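You operate a simulated robot arm through the tools that you are given. There is no shell and no other tool.

You run a simulated robot arm. Do the job below in one go: nothing can be reset, and whatever is moved stays where it is left.

Task
Unlock the washer, start a quick wash and lock it while it runs.
Fine: wait for the end and switch the power off; the child lock stays on.

It is judged by the outcome, as a careful person would: the job done as asked, and still so three seconds after it is handed in. It fails if anything else is knocked over, pushed out of place, dropped, spilled or broken.

Robot
A 6-joint arm with a two-finger parallel gripper, fixed in place. Base frame: the origin is on the floor under the middle of its stand, x ahead of it, y to its left, z up. Readings come in cm, degrees, newtons and seconds.
It reaches about 85.2 cm from its shoulder. Its first joint turns from -115.0 to 115.0 degrees. Payload 3.43 kg.
The TCP is the grasp point between the finger pads, 3.4 cm short of the fingertips. In the tool frame z runs along the fingers and y along their closing line. Largest opening 12.8 cm; finger width 2.4, thickness 1.2; the body of the gripper, 4.8 by 13 cm, starts 9.6 cm behind the TCP.
Orientation is told as [roll, pitch, yaw] about the base's x, y, z axes, in that order, counted from this pose: with the fingers straight down and closing along the base's y, the tool's x points along the base's -x, its y along +y and its z along -z.

Tools
- The arm moves only by the tool nudge_tool. Its argument "motion" is a list of rows, each a list of 3 entries, a list of its own where there are three numbers: the turn, a rotation vector about the base's x, y, z in units of 45 degrees (1.0 is 45 degrees), then the shift along the base's x, y, z in units of 250 mm (1.0 is 250 mm), then the opening, from 0 (shut) to 1 (fully open). In form: [[[wx, wy, wz], [dx, dy, dz], grip], ...]. A call has 1 to 20 rows; each row is the pose to reach, as a shift and turn from the pose commanded when the call began. A call with a number of a shift or a turn outside -1 to 1 is refused whole. Rows are played at 5 a second. More than 5 cm and 8.6 degrees between two rows, or a gripper value outside its range, and nothing of the call is played. Where a pose cannot be reached the arm comes as near as it can. A force on the tool above 40 N (or 10 N above the force at the start of the call, whichever is more), or a blocked arm, ends the call early, and 0.2 s more pass. Each finger travels about 15.3 cm/s and halts on what it meets, pressing with about 22 N; the grip force reading is that of the motor and also rises with nothing between the fingers. The clock runs only during rows and for 0.2 s after the last one: add rows that repeat a pose to give the fingers time. The reply holds the time, the measured pose of the TCP, the force on the tool along the base axes, the opening and the grip force, in the units named above and with some noise, with the torque about the TCP (base axes, N m) and any sound that the robot's microphone picked up, and new pictures: "pictures" is both (left out), scene, wrist or none.
- Cameras (640 x 400 px; columns grow to the right, rows downward): "scene" is fixed at [5.07, 50.16, 152.53]; the picture's right is [-0.26, -0.97, 0.00], its down [-0.76, 0.21, -0.61] and it looks along [0.59, -0.16, -0.79] (base axes); focal length 312 px, centre (320, 200). "wrist" rides on the gripper at [7.6, -1.1, -16] in the tool frame; the picture's right is [0.15, 0.99, 0.00], its down [-0.88, 0.13, -0.46] and it looks along [-0.45, 0.07, 0.89] (tool axes); focal length 234 px, centre (320, 200). There is no depth. A picture from a camera that has moved, and an enlarged one, comes with that camera's place and axes in the base frame and with its lens.
- slide_trunk(by): slides the trunk up (or, below 0, down) by that many cm; the arm rides with it, the base frame stays. It gives what a move gives, with no picture.
- zoom(camera, box): a new picture of the part [left, top, right, bottom] of that camera's present view, enlarged. No time passes.
- close_job(): hands the job in; it is judged then, once.

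Nothing tells you positions but the pictures and the camera data. Unless the task says otherwise, let go and move clear before handing in.

The tools are called after "Request:" by a JSON object that holds its "name" and its "arguments". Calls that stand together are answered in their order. nudge_tool: Moves the arm, as the interface text tells. Its arguments: {"type":"object","properties":{"motion":{"type":"array"},"pictures":{"type":"string","enum":["both","scene","wrist","none"]}},"required":["motion"]} The other tools are called the same way: slide_trunk (by) moves the trunk up or down; zoom (camera, box) takes an enlarged picture of a part of a camera's view; close_job () hands the job in.

At the start:

```text
t: 0.0
tool_pos: [39.71, 19.37, 112.47]
orientation: [0.1, 0.0, 0.0]
contact_force: [0.0, 0.5, 0.0]
torque: [-0.01, 0.01, 0.01]
width: 12.79
finger_force: 0.1
trunk travel left (down, up): [-87.5, 11.5]
```

scene: 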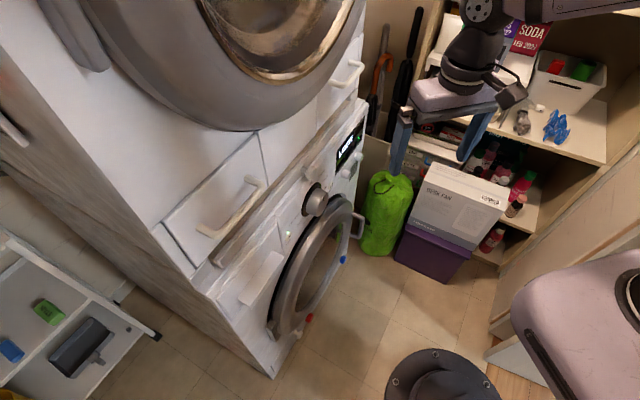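
wrist: 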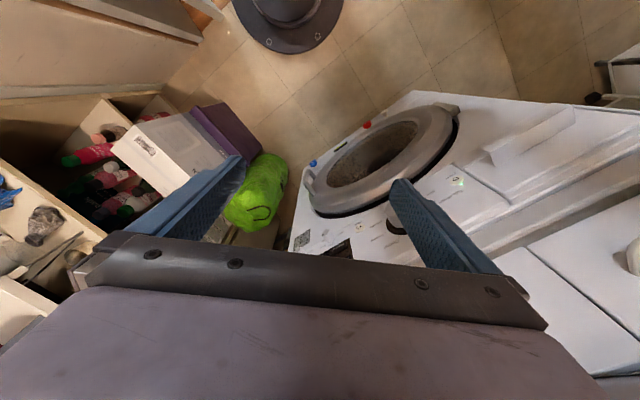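

I see a washer with a dryer stacked above; its control panel (knob, display, buttons) is on the front face, left of the arm. I'll zoom in on the panel first to read it.

Request:
{"name": "zoom", "arguments": {"camera": "scene", "box": [260, 90, 400, 250]}}

Request:
{"name": "zoom", "arguments": {"camera": "wrist", "box": [280, 80, 600, 280]}}

Request:
{"name": "zoom", "arguments": {"camera": "scene", "box": [300, 110, 380, 160]}}

```text
2.50 times, centred on (330, 170) of scene
camera zoom: at [5.07, 50.16, 152.53], right [-0.26, -0.97, 0.0], down [-0.76, 0.21, -0.61], along [0.59, -0.16, -0.79], focal length 780 px, centre (295, 275)
```

zoom: 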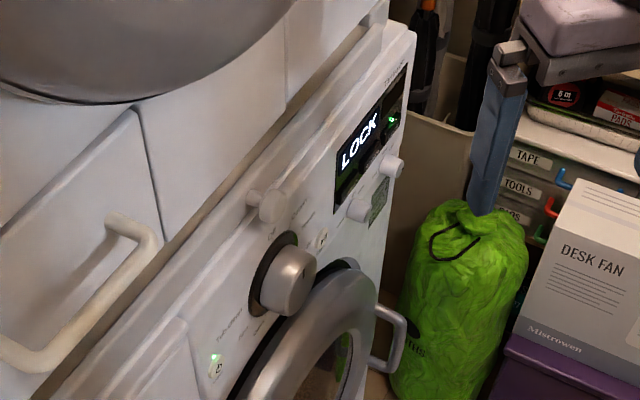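

```text
2.00 times, centred on (440, 180) of wrist
camera zoom: at [32.17, 18.45, 128.56], right [-0.15, 0.99, 0.0], down [0.88, 0.13, 0.46], along [0.45, 0.07, -0.89], focal length 468 px, centre (80, 240)
```

zoom: 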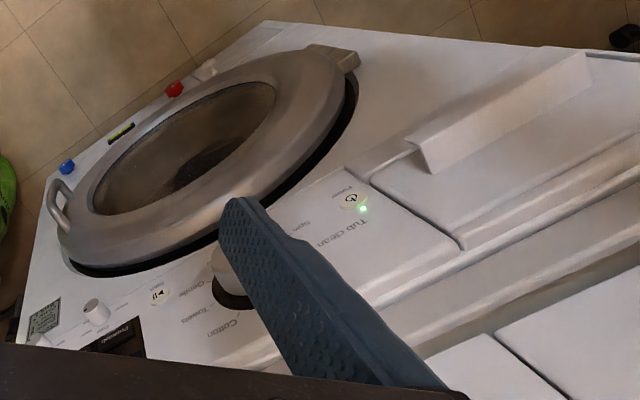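

```text
8.00 times, centred on (340, 135) of scene
camera zoom: at [5.07, 50.16, 152.53], right [-0.26, -0.97, 0.0], down [-0.76, 0.21, -0.61], along [0.59, -0.16, -0.79], focal length 2494 px, centre (160, 720)
```

zoom: 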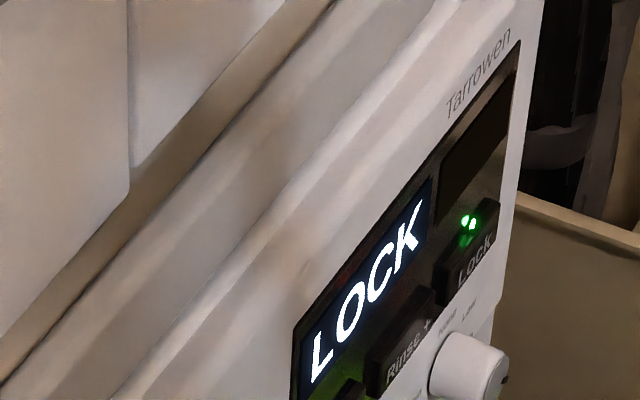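

The washer's display shows LOCK. The panel lies on a vertical plane of roughly x+y≈92.5 cm, with the power LED near (45, 47, 88), Start near (61, 32, 84) and Lock near (74, 18, 86). I'll yaw the tool 45° toward the washer face so the wrist camera can look at the panel squarely.

Request:
{"name": "nudge_tool", "arguments": {"motion": [[[0, 0, 0.17], [0, 0, 0], 1], [[0, 0, 0.34], [0, 0, 0], 1], [[0, 0, 0.51], [0, 0, 0], 1], [[0, 0, 0.68], [0, 0, 0], 1], [[0, 0, 0.85], [0, 0, 0], 1], [[0, 0, 1.0], [0, 0, 0], 1], [[0, 0, 1.0], [0, 0, 0], 1]], "pictures": "none"}}

```text
t: 1.6
tool_pos: [39.95, 19.46, 112.44]
orientation: [0.0, 0.0, 45.1]
contact_force: [0.1, -0.2, -0.1]
torque: [-0.02, 0.02, -0.02]
width: 12.82
finger_force: 0.1
trunk travel left (down, up): [-87.5, 11.5]
```

The yaw is done. Next I'll tilt the fingers up by 45° toward the washer, backing off slightly.

Request:
{"name": "nudge_tool", "arguments": {"motion": [[[0.12, -0.12, 0], [0, 0, 0], 1], [[0.24, -0.24, 0], [0, 0, 0], 1], [[0.36, -0.36, 0], [0, 0, 0], 1], [[0.48, -0.48, 0], [0, 0, 0], 1], [[0.6, -0.6, 0], [0, 0, 0], 1], [[0.707, -0.707, 0], [0, 0, 0], 1], [[0.707, -0.707, 0], [0, 0, 0], 1]]}}

```text
t: 3.2
tool_pos: [39.7, 19.48, 112.4]
orientation: [-0.2, -45.0, 45.0]
contact_force: [0.3, -0.5, -0.9]
torque: [0.0, 0.01, 0.03]
width: 12.81
finger_force: 0.1
trunk travel left (down, up): [-87.5, 11.5]
camera wrist: at [28.76, 6.93, 118.48], right [-0.77, 0.63, -0.1], down [0.12, 0.31, 0.94], along [0.62, 0.72, -0.31], focal length 234 px, centre (320, 200)
```

scene: 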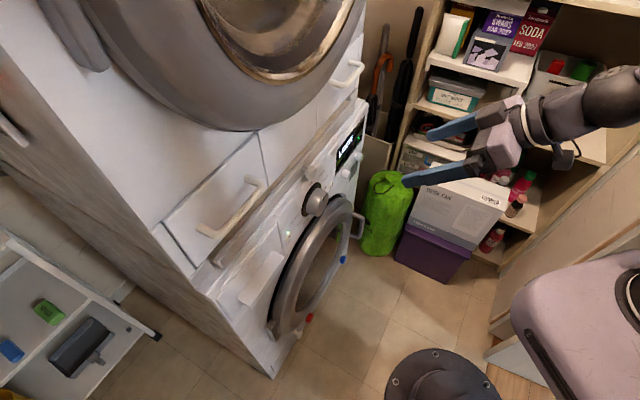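
wrist: 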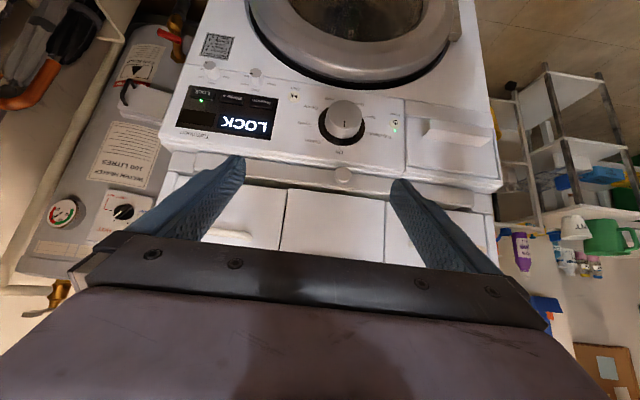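

The wrist camera now looks right at the panel (upside down). I'll zoom to read the dial labels, buttons and display.

Request:
{"name": "zoom", "arguments": {"camera": "wrist", "box": [160, 40, 320, 140]}}

Request:
{"name": "zoom", "arguments": {"camera": "wrist", "box": [280, 75, 420, 163]}}

Request:
{"name": "zoom", "arguments": {"camera": "wrist", "box": [180, 0, 500, 200]}}

```text
4.00 times, centred on (240, 90) of wrist
camera zoom: at [28.76, 6.93, 118.48], right [-0.77, 0.63, -0.1], down [0.12, 0.31, 0.94], along [0.62, 0.72, -0.31], focal length 937 px, centre (640, 640)
```

zoom: 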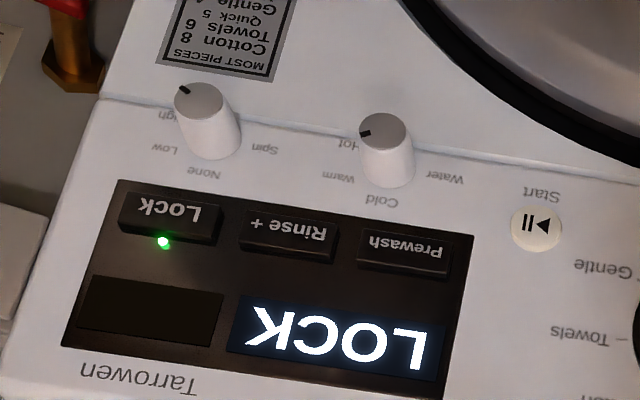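

```text
4.55 times, centred on (350, 119) of wrist
camera zoom: at [28.76, 6.93, 118.48], right [-0.77, 0.63, -0.1], down [0.12, 0.31, 0.94], along [0.62, 0.72, -0.31], focal length 1064 px, centre (184, 568)
```

zoom: 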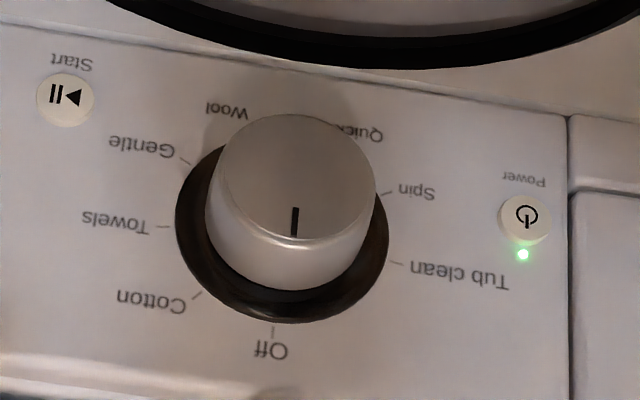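

```text
2.00 times, centred on (340, 100) of wrist
camera zoom: at [28.76, 6.93, 118.48], right [-0.77, 0.63, -0.1], down [0.12, 0.31, 0.94], along [0.62, 0.72, -0.31], focal length 468 px, centre (280, 400)
```

zoom: 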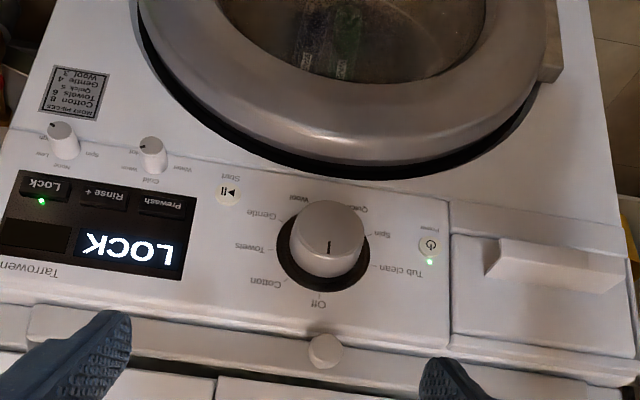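

The panel is readable now. The dial is at Off, with (clockwise) Cotton, Towels, Gentle, Wool, Quick, Spin and Tub clean. Lock is a wide button at about (73, 19, 86.5), Start about (60.5, 32, 84), Power about (45, 47, 86), and the dial axis about (53, 39.4, 89). I'll level the tool and move toward the front of the Lock button with the fingers shut.

Request:
{"name": "nudge_tool", "arguments": {"motion": [[[0.09, -0.09, 0], [0.08, -0.02, -0.08], 0.5], [[0.18, -0.18, 0], [0.16, -0.04, -0.16], 0], [[0.27, -0.27, 0], [0.24, -0.06, -0.24], 0], [[0.36, -0.36, 0], [0.32, -0.08, -0.32], 0], [[0.45, -0.45, 0], [0.4, -0.11, -0.4], 0], [[0.54, -0.54, 0], [0.48, -0.14, -0.48], 0], [[0.63, -0.63, 0], [0.56, -0.16, -0.56], 0], [[0.707, -0.707, 0], [0.64, -0.18, -0.64], 0], [[0.707, -0.707, 0], [0.64, -0.18, -0.64], 0]]}}

```text
t: 5.2
tool_pos: [60.61, 13.75, 97.58]
orientation: [89.8, -89.7, -44.6]
contact_force: [0.1, 0.1, 0.4]
torque: [0.01, -0.02, -0.02]
width: 0.03
finger_force: 22.3
out of reach, approached as far as the arm can: row 2, 4, 5, 6, 7, 8, 9
trunk travel left (down, up): [-87.5, 11.5]
camera wrist: at [50.2, 1.78, 90.06], right [-0.7, 0.7, -0.14], down [-0.41, -0.24, 0.88], along [0.58, 0.68, 0.45], focal length 234 px, centre (320, 200)
```

scene: 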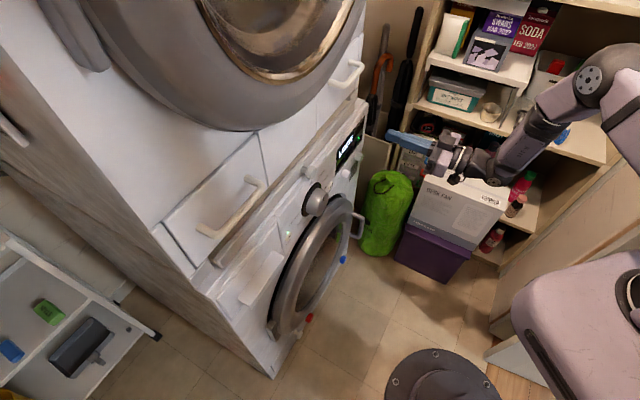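
wrist: 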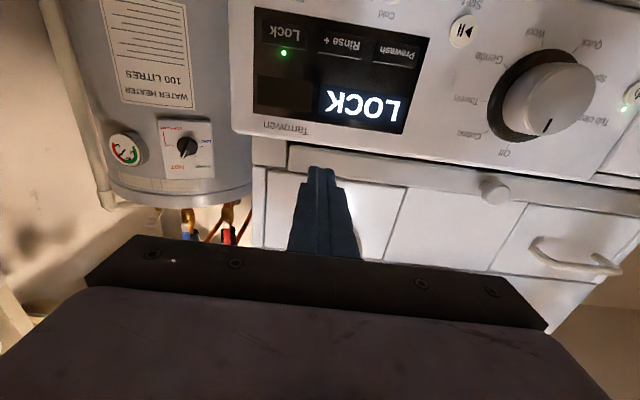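

The tool is level now and the panel is clearly in view, but the arm stopped a few cm further out than commanded because of its reach limits. The tool is about 11 cm above Lock height, so I'll lower the trunk instead of folding the arm.

Request:
{"name": "slide_trunk", "arguments": {"by": -11}}

Request:
{"name": "nudge_tool", "arguments": {"motion": [[[0, 0, 0], [0, 0, 0], 0]]}}

```text
t: 6.6
tool_pos: [60.62, 13.81, 86.52]
orientation: [76.2, -89.7, -31.1]
contact_force: [0.4, 0.2, 0.4]
torque: [0.01, -0.02, 0.0]
width: 0.0
finger_force: 22.0
trunk travel left (down, up): [-76.5, 22.5]
```

```text
t: 7.0
tool_pos: [60.64, 13.78, 86.53]
orientation: [75.3, -89.6, -30.0]
contact_force: [-0.8, 0.4, 0.7]
torque: [0.01, -0.02, 0.02]
width: 0.0
finger_force: 21.5
trunk travel left (down, up): [-76.5, 22.5]
camera wrist: at [50.21, 1.77, 79.07], right [-0.7, 0.7, -0.14], down [-0.41, -0.23, 0.88], along [0.58, 0.68, 0.45], focal length 234 px, centre (320, 200)
```

scene: 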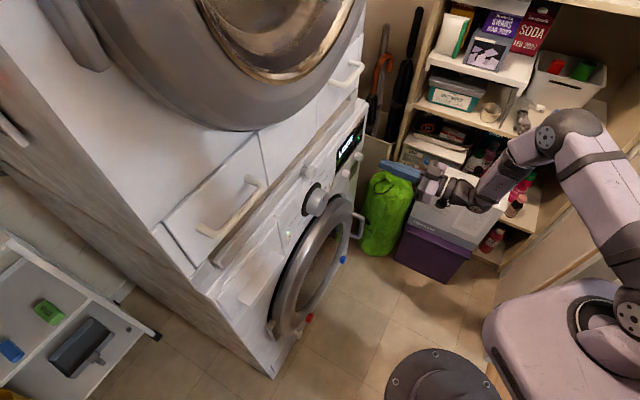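
wrist: 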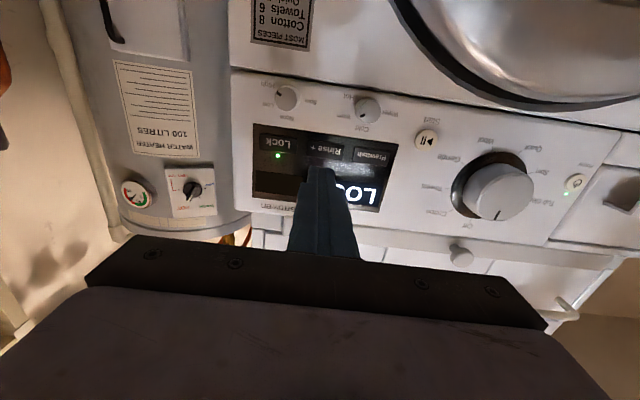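

The tool now sits at Lock height with the panel in view. I'll zoom in to refine the Lock button's position relative to the fingertips.

Request:
{"name": "zoom", "arguments": {"camera": "wrist", "box": [240, 70, 400, 220]}}

Request:
{"name": "zoom", "arguments": {"camera": "wrist", "box": [400, 110, 600, 260]}}

Request:
{"name": "zoom", "arguments": {"camera": "scene", "box": [320, 110, 480, 230]}}

```text
2.67 times, centred on (320, 145) of wrist
camera zoom: at [50.21, 1.77, 79.07], right [-0.7, 0.7, -0.14], down [-0.41, -0.23, 0.88], along [0.58, 0.68, 0.45], focal length 624 px, centre (320, 347)
```

zoom: 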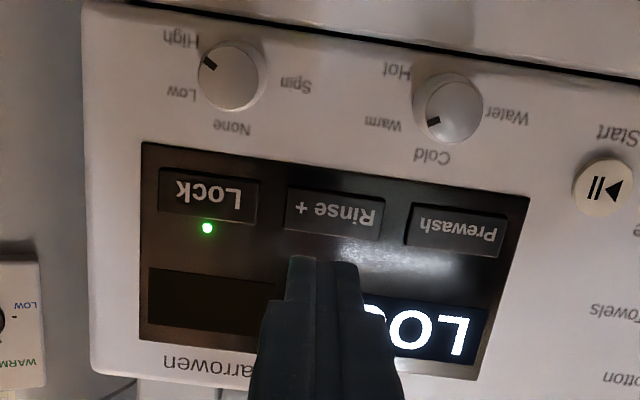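

```text
2.67 times, centred on (500, 185) of wrist
camera zoom: at [50.21, 1.77, 79.07], right [-0.7, 0.7, -0.14], down [-0.41, -0.23, 0.88], along [0.58, 0.68, 0.45], focal length 624 px, centre (-160, 240)
```

zoom: 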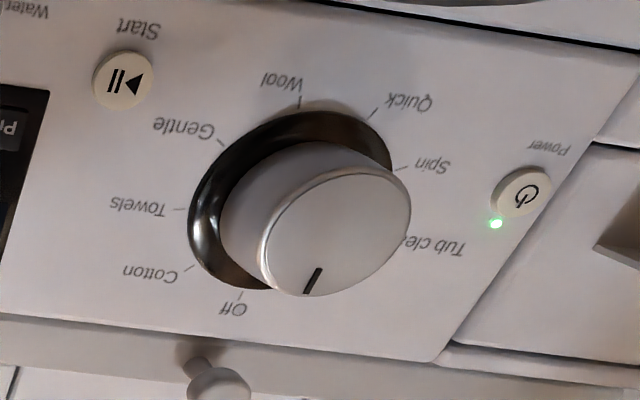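

```text
3.33 times, centred on (400, 170) of scene
camera zoom: at [5.07, 50.16, 152.53], right [-0.26, -0.97, 0.0], down [-0.76, 0.21, -0.61], along [0.59, -0.16, -0.79], focal length 1039 px, centre (53, 300)
```

zoom: 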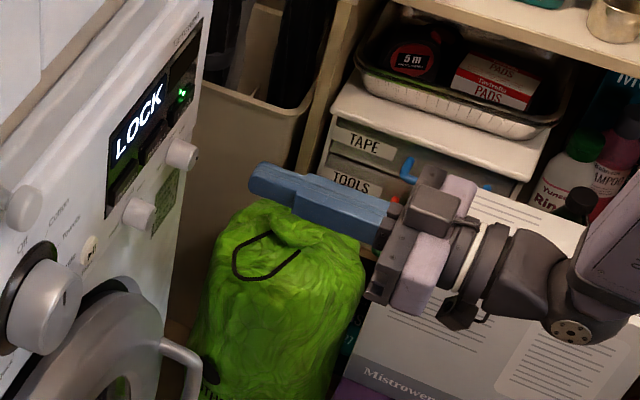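

The dial marks are spaced 40° apart, so Quick is 200° clockwise from Off around a centre at about height 88.5. The Lock button face is about 5 cm to the right of the fingertips and 9 cm ahead. I'll line up with it and come in close.

Request:
{"name": "nudge_tool", "arguments": {"motion": [[[0, 0, 0], [0.048, -0.048, 0], 0], [[0, 0, 0], [0.096, -0.096, 0], 0], [[0, 0, 0], [0.1434, -0.1434, 0], 0], [[0, 0, 0], [0.193, -0.094, 0], 0], [[0, 0, 0], [0.243, -0.044, 0], 0], [[0, 0, 0], [0.293, 0.006, 0], 0], [[0, 0, 0], [0.33, 0.043, 0], 0], [[0, 0, 0], [0.33, 0.043, 0], 0]]}}

```text
t: 8.8
tool_pos: [69.05, 14.73, 86.51]
orientation: [74.2, -89.5, -29.0]
contact_force: [-0.8, -0.8, 0.2]
torque: [0.0, 0.01, 0.0]
width: 0.0
finger_force: 22.6
trunk travel left (down, up): [-76.5, 22.5]
camera wrist: at [58.62, 2.74, 79.11], right [-0.7, 0.7, -0.14], down [-0.41, -0.23, 0.88], along [0.58, 0.68, 0.45], focal length 234 px, centre (320, 200)
```

scene: 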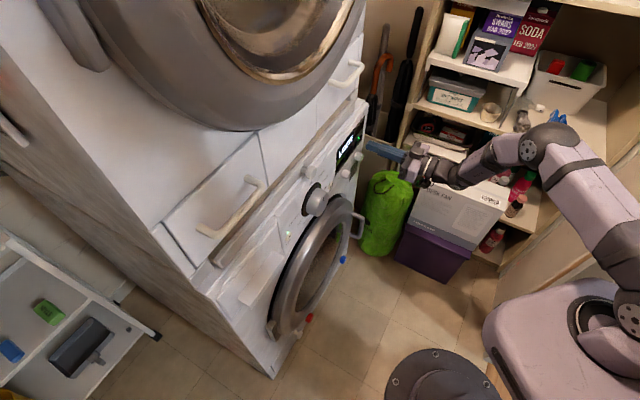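
wrist: 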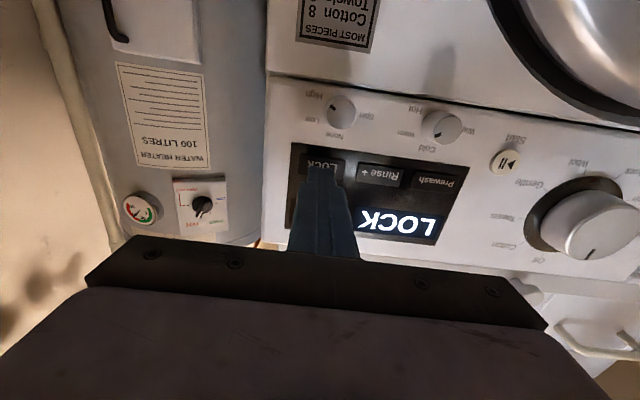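

Request:
{"name": "zoom", "arguments": {"camera": "wrist", "box": [270, 120, 390, 220]}}

Request:
{"name": "zoom", "arguments": {"camera": "scene", "box": [320, 110, 440, 200]}}

```text
4.00 times, centred on (330, 170) of wrist
camera zoom: at [58.62, 2.74, 79.11], right [-0.7, 0.7, -0.14], down [-0.41, -0.23, 0.88], along [0.58, 0.68, 0.45], focal length 937 px, centre (280, 320)
```

zoom: 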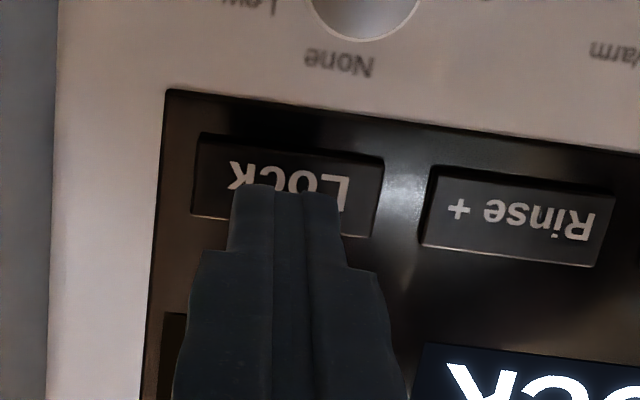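

```text
4.44 times, centred on (380, 155) of scene
camera zoom: at [5.07, 50.16, 152.53], right [-0.26, -0.97, 0.0], down [-0.76, 0.21, -0.61], along [0.59, -0.16, -0.79], focal length 1386 px, centre (53, 400)
```

zoom: 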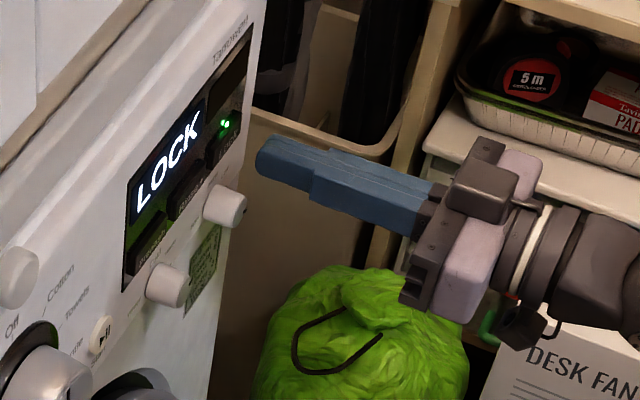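

The fingertips are lined up with the Lock button, about 2 cm in front of it. I'll ease forward in small steps and watch the force.

Request:
{"name": "nudge_tool", "arguments": {"motion": [[[0, 0, 0], [0.008, 0.008, 0], 0], [[0, 0, 0], [0.016, 0.016, 0], 0], [[0, 0, 0], [0.024, 0.024, 0], 0], [[0, 0, 0], [0.032, 0.032, 0], 0], [[0, 0, 0], [0.038, 0.038, 0], 0], [[0, 0, 0], [0.043, 0.043, 0], 0]], "pictures": "wrist"}}

```text
t: 10.2
tool_pos: [70.15, 15.97, 86.59]
orientation: [72.1, -89.7, -27.0]
contact_force: [-0.6, 0.3, -0.2]
torque: [0.03, -0.02, 0.01]
width: 0.0
finger_force: 21.8
trunk travel left (down, up): [-76.5, 22.5]
camera wrist: at [59.68, 3.95, 79.02], right [-0.7, 0.7, -0.14], down [-0.41, -0.23, 0.88], along [0.58, 0.68, 0.45], focal length 234 px, centre (320, 200)
```

wrist: 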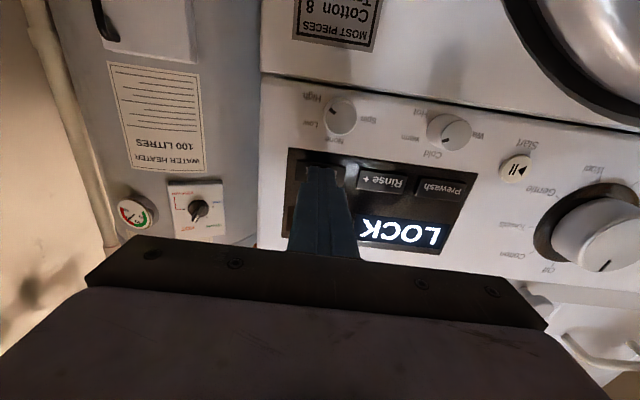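

No contact yet; the fingertips are within about 0.5 cm of the button. I'll keep going in 1 mm steps.

Request:
{"name": "nudge_tool", "arguments": {"motion": [[[0, 0, 0], [0.003, 0.003, 0], 0], [[0, 0, 0], [0.006, 0.006, 0], 0], [[0, 0, 0], [0.009, 0.009, 0], 0], [[0, 0, 0], [0.012, 0.012, 0], 0]], "pictures": "none"}}

```text
t: 11.2
tool_pos: [70.51, 16.27, 86.51]
orientation: [73.5, -89.7, -28.3]
contact_force: [-0.9, -0.4, -0.1]
torque: [0.03, 0.0, 0.01]
width: 0.0
finger_force: 21.7
trunk travel left (down, up): [-76.5, 22.5]
```

Still free. I'll continue in small steps.

Request:
{"name": "nudge_tool", "arguments": {"motion": [[[0, 0, 0], [0.003, 0.003, 0], 0], [[0, 0, 0], [0.006, 0.006, 0], 0], [[0, 0, 0], [0.009, 0.009, 0], 0]], "pictures": "none"}}

```text
t: 12.0
tool_pos: [70.63, 16.48, 86.49]
orientation: [74.2, -89.5, -29.0]
contact_force: [0.2, 0.1, 0.1]
torque: [-0.03, 0.0, -0.01]
width: 0.0
finger_force: 22.0
trunk travel left (down, up): [-76.5, 22.5]
```

Request:
{"name": "nudge_tool", "arguments": {"motion": [[[0, 0, 0], [0.003, 0.003, 0], 0], [[0, 0, 0], [0.006, 0.006, 0], 0], [[0, 0, 0], [0.009, 0.009, 0], 0]]}}

```text
t: 12.8
tool_pos: [70.72, 16.67, 86.51]
orientation: [79.1, -89.7, -33.9]
contact_force: [-0.3, -0.9, -0.2]
torque: [0.02, -0.01, -0.02]
width: 0.0
finger_force: 21.8
trunk travel left (down, up): [-76.5, 22.5]
camera wrist: at [60.18, 4.69, 79.06], right [-0.7, 0.7, -0.14], down [-0.41, -0.23, 0.88], along [0.58, 0.68, 0.45], focal length 234 px, centre (320, 200)
```

scene: 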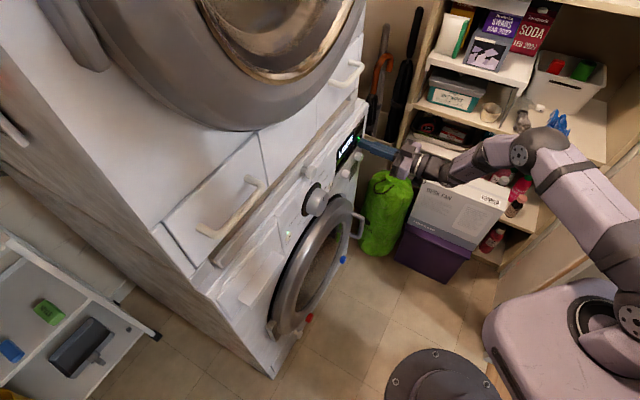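
wrist: 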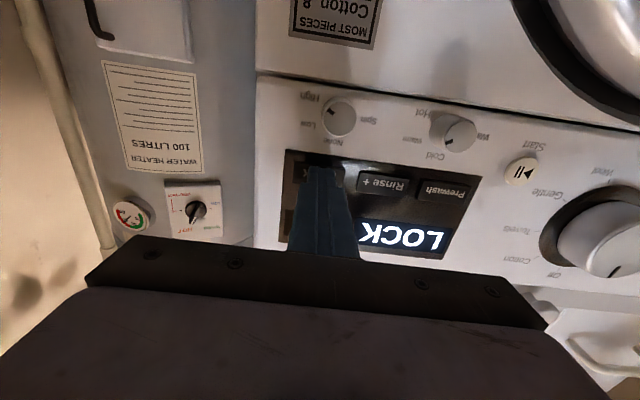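

Request:
{"name": "zoom", "arguments": {"camera": "wrist", "box": [270, 130, 390, 210]}}

Request:
{"name": "zoom", "arguments": {"camera": "scene", "box": [325, 115, 425, 185]}}

```text
5.00 times, centred on (330, 170) of wrist
camera zoom: at [60.18, 4.69, 79.06], right [-0.7, 0.7, -0.14], down [-0.41, -0.23, 0.88], along [0.58, 0.68, 0.45], focal length 1171 px, centre (270, 350)
```

zoom: 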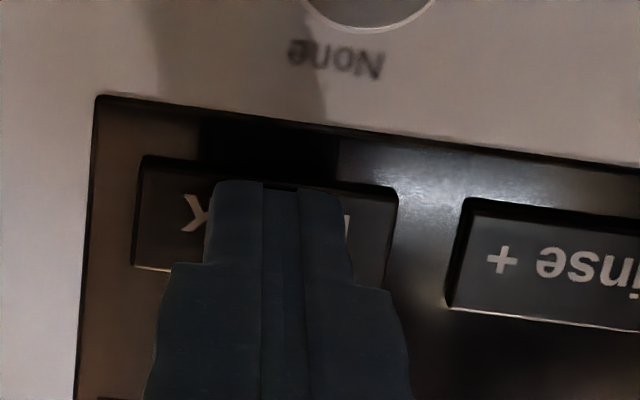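

```text
5.71 times, centred on (375, 150) of scene
camera zoom: at [5.07, 50.16, 152.53], right [-0.26, -0.97, 0.0], down [-0.76, 0.21, -0.61], along [0.59, -0.16, -0.79], focal length 1782 px, centre (6, 486)
```

zoom: 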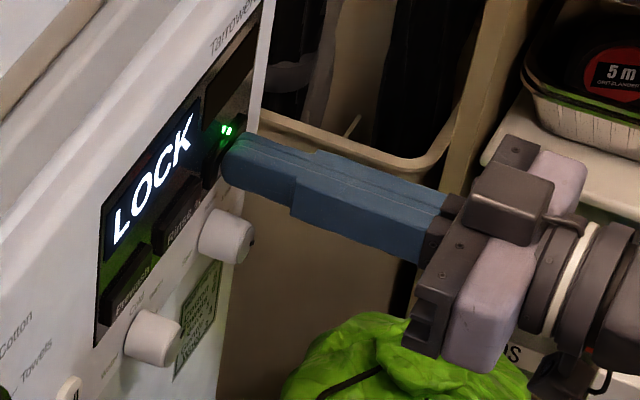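

The fingertips are right at the button face but no force shows yet. I'll go a few more millimetres.

Request:
{"name": "nudge_tool", "arguments": {"motion": [[[0, 0, 0], [0.003, 0.003, 0], 0], [[0, 0, 0], [0.006, 0.006, 0], 0], [[0, 0, 0], [0.009, 0.009, 0], 0], [[0, 0, 0], [0.012, 0.012, 0], 0]], "pictures": "none"}}

```text
t: 13.8
tool_pos: [70.87, 16.81, 86.51]
orientation: [77.4, -89.5, -32.2]
contact_force: [-10.0, -5.3, -0.4]
torque: [-0.03, -0.03, 0.08]
width: 0.0
finger_force: 22.3
trunk travel left (down, up): [-76.5, 22.5]
heard: click
```

I heard a click with about 11 N of force. I'll check the display while holding.

Request:
{"name": "zoom", "arguments": {"camera": "scene", "box": [325, 115, 425, 185]}}

Request:
{"name": "zoom", "arguments": {"camera": "wrist", "box": [270, 130, 470, 260]}}

```text
5.71 times, centred on (375, 150) of scene
camera zoom: at [5.07, 50.16, 152.53], right [-0.26, -0.97, 0.0], down [-0.76, 0.21, -0.61], along [0.59, -0.16, -0.79], focal length 1782 px, centre (6, 486)
```

zoom: 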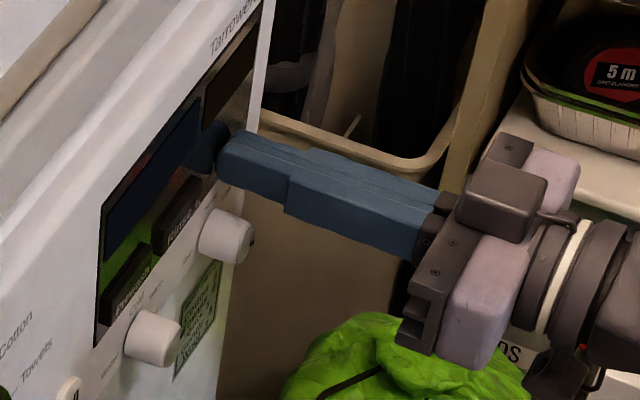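

```text
3.08 times, centred on (370, 195) of wrist
camera zoom: at [60.45, 4.94, 79.07], right [-0.7, 0.7, -0.14], down [-0.41, -0.24, 0.88], along [0.58, 0.68, 0.45], focal length 720 px, centre (166, 215)
```

zoom: 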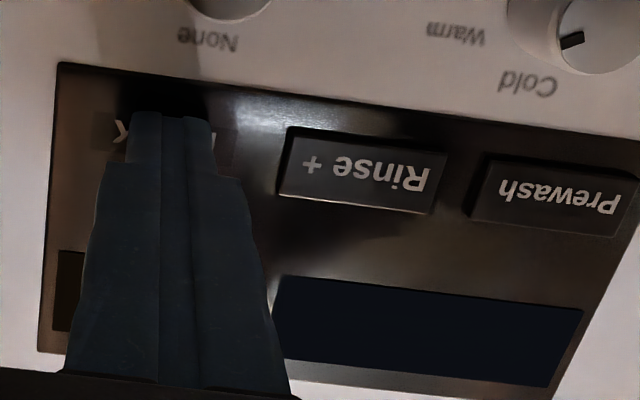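

The LOCK display and its green LED went out, so a single press unlocked it. I'll back off and verify the state.

Request:
{"name": "nudge_tool", "arguments": {"motion": [[[0, 0, 0], [-0.02, -0.02, 0], 0], [[0, 0, 0], [-0.06, -0.06, 0], 0], [[0, 0, 0], [-0.12, -0.12, 0], 0], [[0, 0, 0], [-0.18, -0.18, 0], 0], [[0, 0, 0], [-0.24, -0.24, 0], 0], [[0, 0, 0], [-0.24, -0.24, 0], 0]]}}

Request:
{"name": "zoom", "arguments": {"camera": "wrist", "box": [240, 40, 640, 290]}}

Request:
{"name": "zoom", "arguments": {"camera": "scene", "box": [260, 90, 400, 250]}}

```text
t: 15.2
tool_pos: [64.86, 10.97, 86.67]
orientation: [78.1, -89.7, -32.8]
contact_force: [-0.3, 0.7, 1.5]
torque: [-0.01, 0.0, 0.0]
width: 0.0
finger_force: 22.4
trunk travel left (down, up): [-76.5, 22.5]
camera wrist: at [54.48, -0.96, 79.23], right [-0.7, 0.7, -0.14], down [-0.41, -0.23, 0.88], along [0.58, 0.68, 0.45], focal length 234 px, centre (320, 200)
```

scene: 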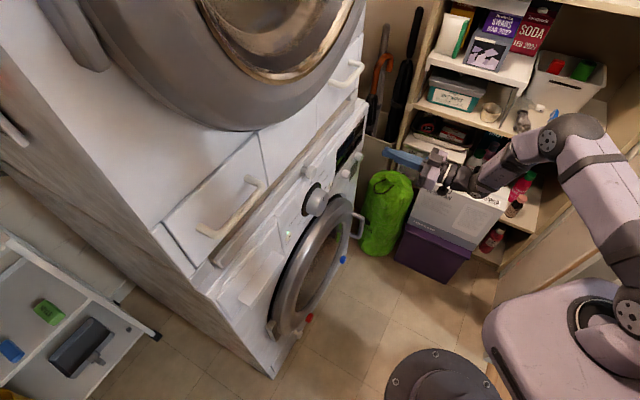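
wrist: 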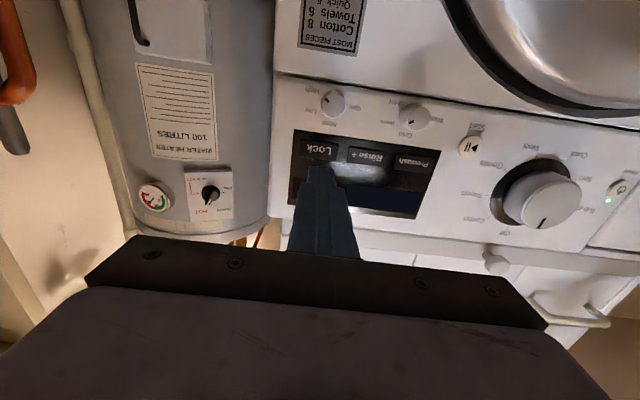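

```text
1.60 times, centred on (440, 165) of wrist
camera zoom: at [54.48, -0.96, 79.23], right [-0.7, 0.7, -0.14], down [-0.41, -0.23, 0.88], along [0.58, 0.68, 0.45], focal length 375 px, centre (128, 256)
```

zoom: 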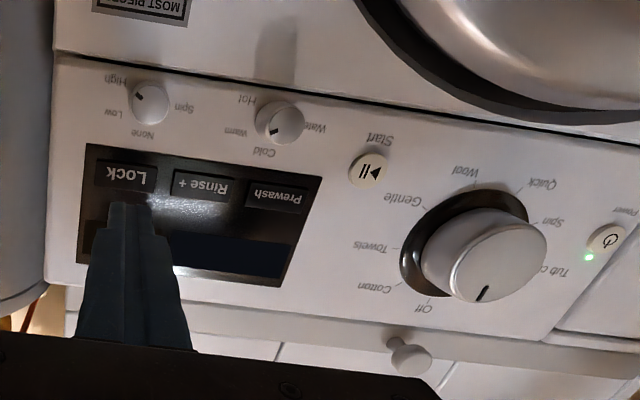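

```text
2.50 times, centred on (330, 170) of scene
camera zoom: at [5.07, 50.16, 152.53], right [-0.26, -0.97, 0.0], down [-0.76, 0.21, -0.61], along [0.59, -0.16, -0.79], focal length 780 px, centre (295, 275)
```

zoom: 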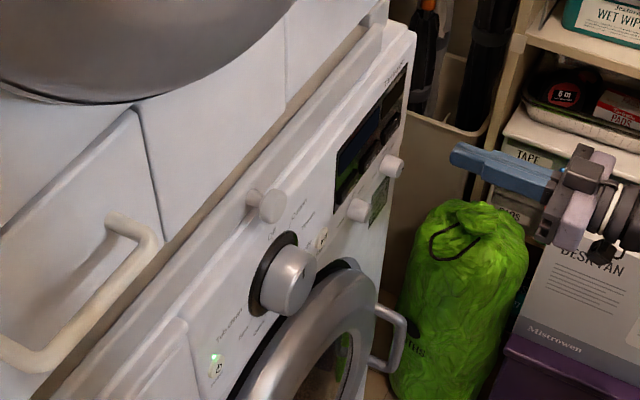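

The washer is unlocked: the LOCK display and LED are off and the power LED is still on. Next is the dial, centred near (50–53, 36–39, 88.5). I'll lower the trunk 10 cm for a more relaxed arm posture, since the gripper still clears the bag below, then move across to stand off in front of the dial.

Request:
{"name": "slide_trunk", "arguments": {"by": -10}}

Request:
{"name": "nudge_tool", "arguments": {"motion": [[[0, 0, 0], [-0.04, 0.04, 0.1], 0], [[0, 0, 0], [-0.1, 0.1, 0.2], 0], [[0, 0, 0], [-0.16, 0.16, 0.3], 0], [[0, 0, 0], [-0.24, 0.24, 0.4], 0], [[0, 0, 0], [-0.32, 0.32, 0.47], 0], [[0, 0, 0], [-0.4, 0.42, 0.47], 0.4], [[0, 0, 0], [-0.48, 0.52, 0.47], 0.8], [[0, 0, 0], [-0.58, 0.62, 0.47], 0.8], [[0, 0, 0], [-0.68, 0.72, 0.47], 0.8], [[0, 0, 0], [-0.76, 0.82, 0.47], 0.8], [[0, 0, 0], [-0.76, 0.82, 0.47], 0.8]]}}

```text
t: 16.6
tool_pos: [64.93, 11.1, 76.73]
orientation: [77.0, -89.7, -31.7]
contact_force: [0.3, -0.1, -0.7]
torque: [-0.05, 0.04, -0.02]
width: 0.02
finger_force: 21.2
trunk travel left (down, up): [-66.5, 32.5]
```

```text
t: 18.9
tool_pos: [48.65, 32.27, 91.59]
orientation: [78.3, -85.4, -32.6]
contact_force: [0.4, 0.0, -0.8]
torque: [0.03, -0.03, 0.0]
width: 10.24
finger_force: 0.0
out of reach, approached as far as the arm can: row 6, 7, 8, 9, 10, 11
trunk travel left (down, up): [-66.5, 32.5]
camera wrist: at [37.8, 20.56, 84.35], right [-0.71, 0.7, -0.07], down [-0.35, -0.27, 0.9], along [0.61, 0.66, 0.44], focal length 234 px, centre (320, 200)
```

scene: 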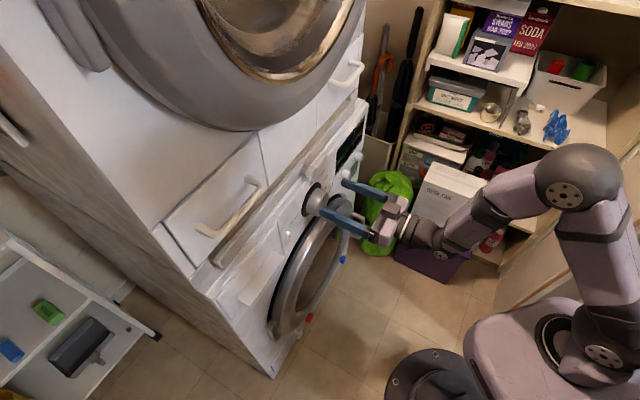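
wrist: 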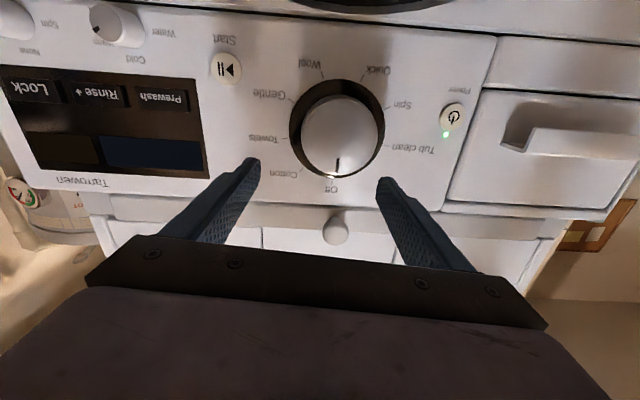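

The arm hits a joint limit here, reaching about 3 cm off with a slight 4.5° roll, because the shoulder is still too high. I'll back away to the side, restore the level roll, and lower the trunk further in steps while keeping the tool at panel height.

Request:
{"name": "nudge_tool", "arguments": {"motion": [[[-0.01, -0.01, 0], [0.02, -0.1, 0], 0.8], [[-0.02, -0.02, 0], [0.08, -0.2, -0.03], 0.4], [[-0.03, -0.03, 0], [0.15, -0.3, -0.06], 0], [[-0.05, -0.05, 0], [0.22, -0.4, -0.1], 0], [[-0.07, -0.07, 0], [0.28, -0.47, -0.128], 0], [[-0.07, -0.07, 0], [0.334, -0.53, -0.128], 0], [[-0.07, -0.07, 0], [0.334, -0.53, -0.128], 0]], "pictures": "none"}}

Request:
{"name": "slide_trunk", "arguments": {"by": -10}}

Request:
{"name": "nudge_tool", "arguments": {"motion": [[[0, 0, 0], [0, 0, 0.1], 0], [[0, 0, 0], [0, 0, 0.2], 0], [[0, 0, 0], [0, 0, 0.3], 0], [[0, 0, 0], [0, 0, 0.4], 0], [[0, 0, 0], [0, 0, 0.4], 0]], "pictures": "both"}}

```text
t: 20.6
tool_pos: [57.11, 18.93, 88.18]
orientation: [-1.9, -88.9, 47.5]
contact_force: [-0.1, -0.5, 0.8]
torque: [-0.03, 0.01, 0.0]
width: 0.03
finger_force: 22.1
trunk travel left (down, up): [-66.5, 32.5]
```

```text
t: 21.9
tool_pos: [57.06, 19.02, 78.13]
orientation: [-2.0, -89.1, 47.6]
contact_force: [-0.8, 0.1, 0.0]
torque: [0.0, 0.03, 0.02]
width: 0.01
finger_force: 22.8
trunk travel left (down, up): [-56.5, 42.5]
```

```text
t: 23.1
tool_pos: [57.23, 18.86, 88.32]
orientation: [-1.6, -89.0, 47.2]
contact_force: [-0.4, -0.1, 0.9]
torque: [0.01, -0.02, -0.03]
width: 0.0
finger_force: 21.9
trunk travel left (down, up): [-56.5, 42.5]
camera wrist: at [46.72, 6.71, 81.11], right [-0.71, 0.69, -0.15], down [-0.4, -0.22, 0.89], along [0.58, 0.69, 0.44], focal length 234 px, centre (320, 200)
```

scene: 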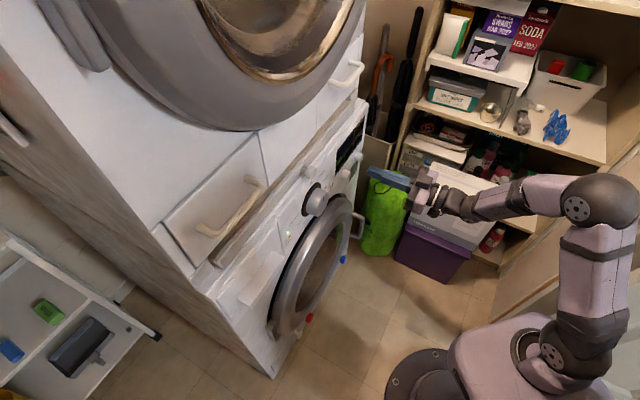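
wrist: 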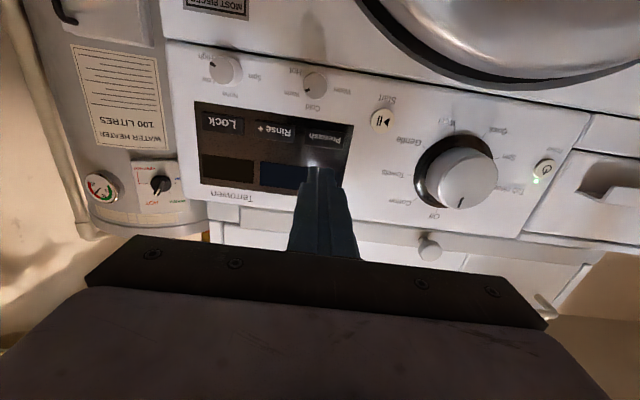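

Posture is better now, with the upper arm nearly vertical. I'll move along the panel to the dial stand-off again with the fingers open.

Request:
{"name": "nudge_tool", "arguments": {"motion": [[[0.004, -0.004, 0], [-0.06, 0.06, 0], 0], [[0.008, -0.008, 0], [-0.13, 0.14, 0], 0], [[0.012, -0.012, -0.01], [-0.2, 0.22, 0], 0], [[0.015, -0.015, -0.013], [-0.27, 0.3, 0.008], 0.4], [[0.015, -0.015, -0.013], [-0.34, 0.38, 0.008], 0.8], [[0.015, -0.015, -0.013], [-0.4, 0.45, 0.008], 0.8], [[0.015, -0.015, -0.013], [-0.452, 0.508, 0.008], 0.8], [[0.015, -0.015, -0.013], [-0.452, 0.508, 0.008], 0.8]]}}

```text
t: 24.9
tool_pos: [46.77, 31.33, 89.73]
orientation: [73.5, -88.8, -28.4]
contact_force: [-0.4, -0.2, 0.1]
torque: [0.02, 0.02, 0.0]
width: 10.27
finger_force: 0.0
out of reach, approached as far as the arm can: row 6, 7, 8
trunk travel left (down, up): [-56.5, 42.5]
camera wrist: at [36.14, 19.45, 82.26], right [-0.7, 0.7, -0.13], down [-0.4, -0.24, 0.89], along [0.59, 0.67, 0.45], focal length 234 px, centre (320, 200)
```

scene: 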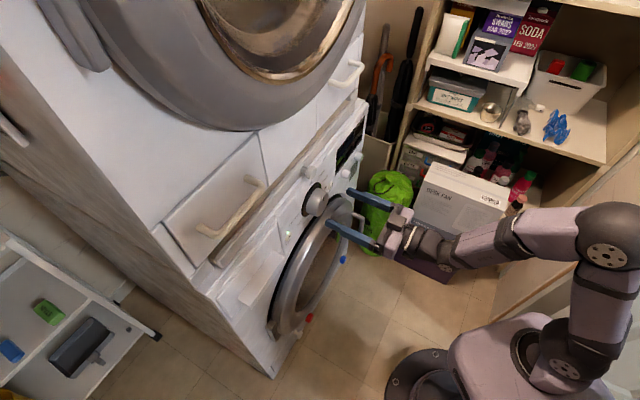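
wrist: 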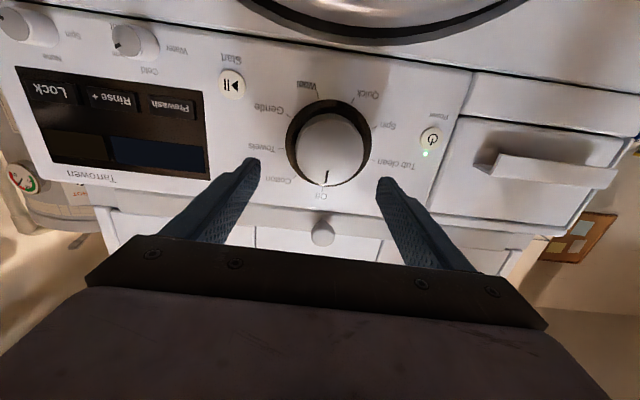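

I'm now nearly at the stand-off, in front of the dial. I'll zoom to locate the dial axis precisely relative to the gripper.

Request:
{"name": "zoom", "arguments": {"camera": "wrist", "box": [220, 60, 460, 210]}}

Request:
{"name": "zoom", "arguments": {"camera": "scene", "box": [280, 150, 420, 260]}}

```text
2.67 times, centred on (340, 135) of wrist
camera zoom: at [36.14, 19.45, 82.26], right [-0.7, 0.7, -0.13], down [-0.4, -0.24, 0.89], along [0.59, 0.67, 0.45], focal length 624 px, centre (267, 373)
```

zoom: 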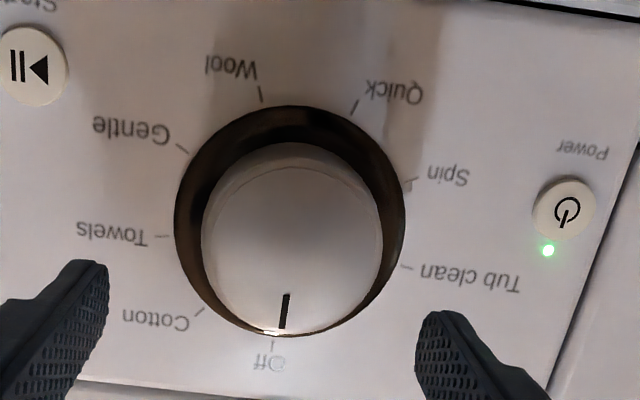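

```text
3.64 times, centred on (350, 205) of scene
camera zoom: at [5.07, 50.16, 152.53], right [-0.26, -0.97, 0.0], down [-0.76, 0.21, -0.61], along [0.59, -0.16, -0.79], focal length 1134 px, centre (211, 182)
```

zoom: 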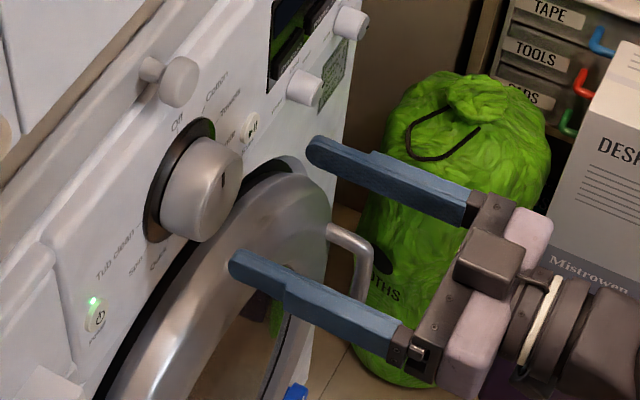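

From the tick marks the dial axis is at about s = 9.9 cm along the face and z = 88.5, i.e. about (53.3, 39.2, 88.5) at the panel. I'll centre on it and pre-roll the gripper −50°, so I can turn clockwise in two 100° strokes.

Request:
{"name": "nudge_tool", "arguments": {"motion": [[[-0.11, -0.11, 0], [0.005, 0.02, -0.012], 0.8], [[-0.22, -0.22, 0], [0.01, 0.04, -0.024], 0.8], [[-0.33, -0.33, 0], [0.014, 0.06, -0.036], 0.8], [[-0.44, -0.44, 0], [0.014, 0.071, -0.048], 0.8], [[-0.55, -0.55, 0], [0.014, 0.071, -0.048], 0.8], [[-0.66, -0.66, 0], [0.014, 0.071, -0.048], 0.8], [[-0.7857, -0.7857, 0], [0.014, 0.071, -0.048], 0.8], [[-0.7857, -0.7857, 0], [0.014, 0.071, -0.048], 0.8]]}}

```text
t: 26.7
tool_pos: [46.72, 31.4, 89.69]
orientation: [73.1, -88.8, -27.9]
contact_force: [0.2, 0.0, -0.3]
torque: [-0.03, 0.03, 0.01]
width: 10.24
finger_force: 0.0
out of reach, approached as far as the arm can: row 1, 2, 3, 4, 5, 6, 7, 8
trunk travel left (down, up): [-56.5, 42.5]
camera wrist: at [36.17, 19.43, 82.24], right [-0.7, 0.7, -0.13], down [-0.4, -0.24, 0.89], along [0.59, 0.67, 0.45], focal length 234 px, centre (320, 200)
```

scene: 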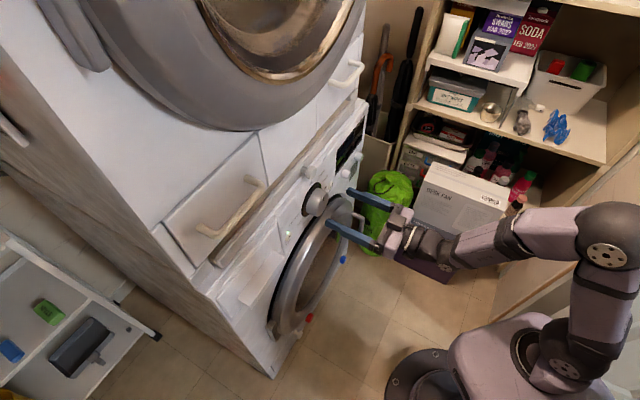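
wrist: 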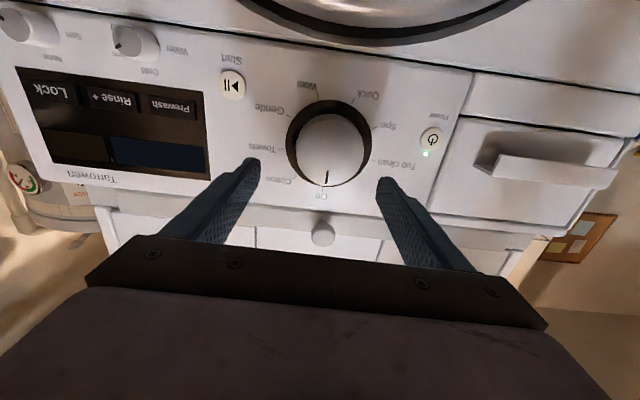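

Rolling negative is blocked by a joint limit here. I'll separate the motions, doing the centring shift first with no roll and some forward travel.

Request:
{"name": "nudge_tool", "arguments": {"motion": [[[0, 0, 0], [0.01, 0.03, -0.01], 0.8], [[0, 0, 0], [0.02, 0.06, -0.02], 0.8], [[0, 0, 0], [0.03, 0.09, -0.035], 0.8], [[0, 0, 0], [0.04, 0.1, -0.048], 0.8], [[0, 0, 0], [0.04, 0.1, -0.048], 0.8]], "pictures": "none"}}

```text
t: 27.9
tool_pos: [48.49, 32.92, 88.68]
orientation: [70.4, -88.9, -24.5]
contact_force: [0.4, 0.4, 0.3]
torque: [-0.01, 0.01, 0.02]
width: 10.23
finger_force: 0.1
out of reach, approached as far as the arm can: row 2, 3, 4, 5
trunk travel left (down, up): [-56.5, 42.5]
```

The arm is pinned against a wrist limit because the forearm slopes down. Lowering the trunk further should let the forearm come up from below, so I'll step back to the right and do that in stages with the tool kept at panel height.

Request:
{"name": "nudge_tool", "arguments": {"motion": [[[0, 0, 0], [0.02, -0.1, 0], 0.8], [[0, 0, 0], [0.08, -0.2, 0], 0.4], [[0, 0, 0], [0.15, -0.3, 0], 0], [[0, 0, 0], [0.22, -0.4, 0], 0], [[0, 0, 0], [0.29, -0.48, 0], 0], [[0, 0, 0], [0.348, -0.56, 0], 0], [[0, 0, 0], [0.348, -0.56, 0], 0]], "pictures": "none"}}

Request:
{"name": "slide_trunk", "arguments": {"by": -10}}

Request:
{"name": "nudge_tool", "arguments": {"motion": [[[0, 0, 0], [0, 0, 0.1], 0], [[0, 0, 0], [0, 0, 0.2], 0], [[0, 0, 0], [0, 0, 0.3], 0], [[0, 0, 0], [0, 0, 0.4], 0], [[0, 0, 0], [0, 0, 0.44], 0], [[0, 0, 0], [0, 0, 0.44], 0]], "pictures": "none"}}

Request:
{"name": "slide_trunk", "arguments": {"by": -11}}

Request:
{"name": "nudge_tool", "arguments": {"motion": [[[0, 0, 0], [0, 0, 0.1], 0], [[0, 0, 0], [0, 0, 0.2], 0], [[0, 0, 0], [0, 0, 0.3], 0], [[0, 0, 0], [0, 0, 0.4], 0], [[0, 0, 0], [0, 0, 0.44], 0], [[0, 0, 0], [0, 0, 0.44], 0]], "pictures": "both"}}

```text
t: 29.5
tool_pos: [57.07, 18.69, 88.7]
orientation: [73.1, -88.8, -28.0]
contact_force: [0.1, -0.3, -0.5]
torque: [0.0, -0.03, -0.02]
width: 0.01
finger_force: 22.1
trunk travel left (down, up): [-56.5, 42.5]
```

```text
t: 30.8
tool_pos: [57.13, 18.73, 78.65]
orientation: [73.2, -88.9, -28.1]
contact_force: [0.2, -0.3, 0.5]
torque: [-0.01, 0.01, 0.04]
width: 0.0
finger_force: 22.0
trunk travel left (down, up): [-46.5, 52.5]
```

```text
t: 32.2
tool_pos: [57.1, 18.54, 89.65]
orientation: [72.4, -88.8, -27.1]
contact_force: [-0.2, 0.5, 0.1]
torque: [0.01, 0.03, -0.02]
width: 0.0
finger_force: 21.8
trunk travel left (down, up): [-46.5, 52.5]
```

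```text
t: 33.6
tool_pos: [57.13, 18.61, 78.65]
orientation: [73.0, -88.9, -27.9]
contact_force: [-0.7, -0.3, 1.4]
torque: [0.01, 0.0, 0.01]
width: 0.0
finger_force: 21.3
trunk travel left (down, up): [-35.5, 63.5]
```

```text
t: 35.0
tool_pos: [57.03, 18.45, 89.64]
orientation: [73.1, -88.8, -27.8]
contact_force: [0.5, -0.4, 0.0]
torque: [0.0, 0.01, 0.03]
width: 0.0
finger_force: 21.8
trunk travel left (down, up): [-35.5, 63.5]
camera wrist: at [46.44, 6.68, 82.25], right [-0.7, 0.7, -0.13], down [-0.4, -0.24, 0.89], along [0.59, 0.67, 0.45], focal length 234 px, centre (320, 200)
```

scene: 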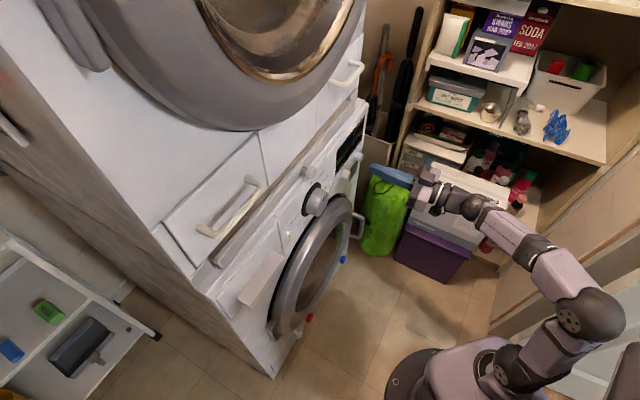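
wrist: 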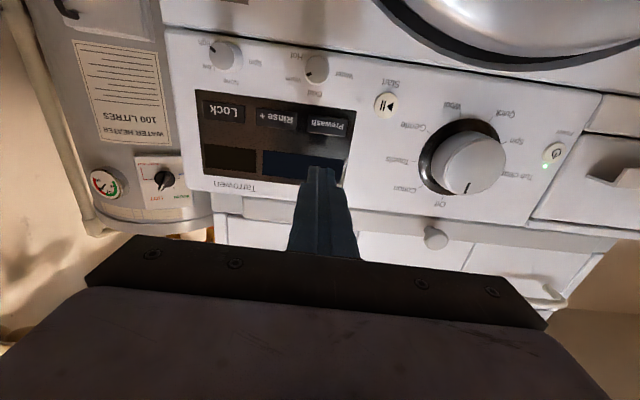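

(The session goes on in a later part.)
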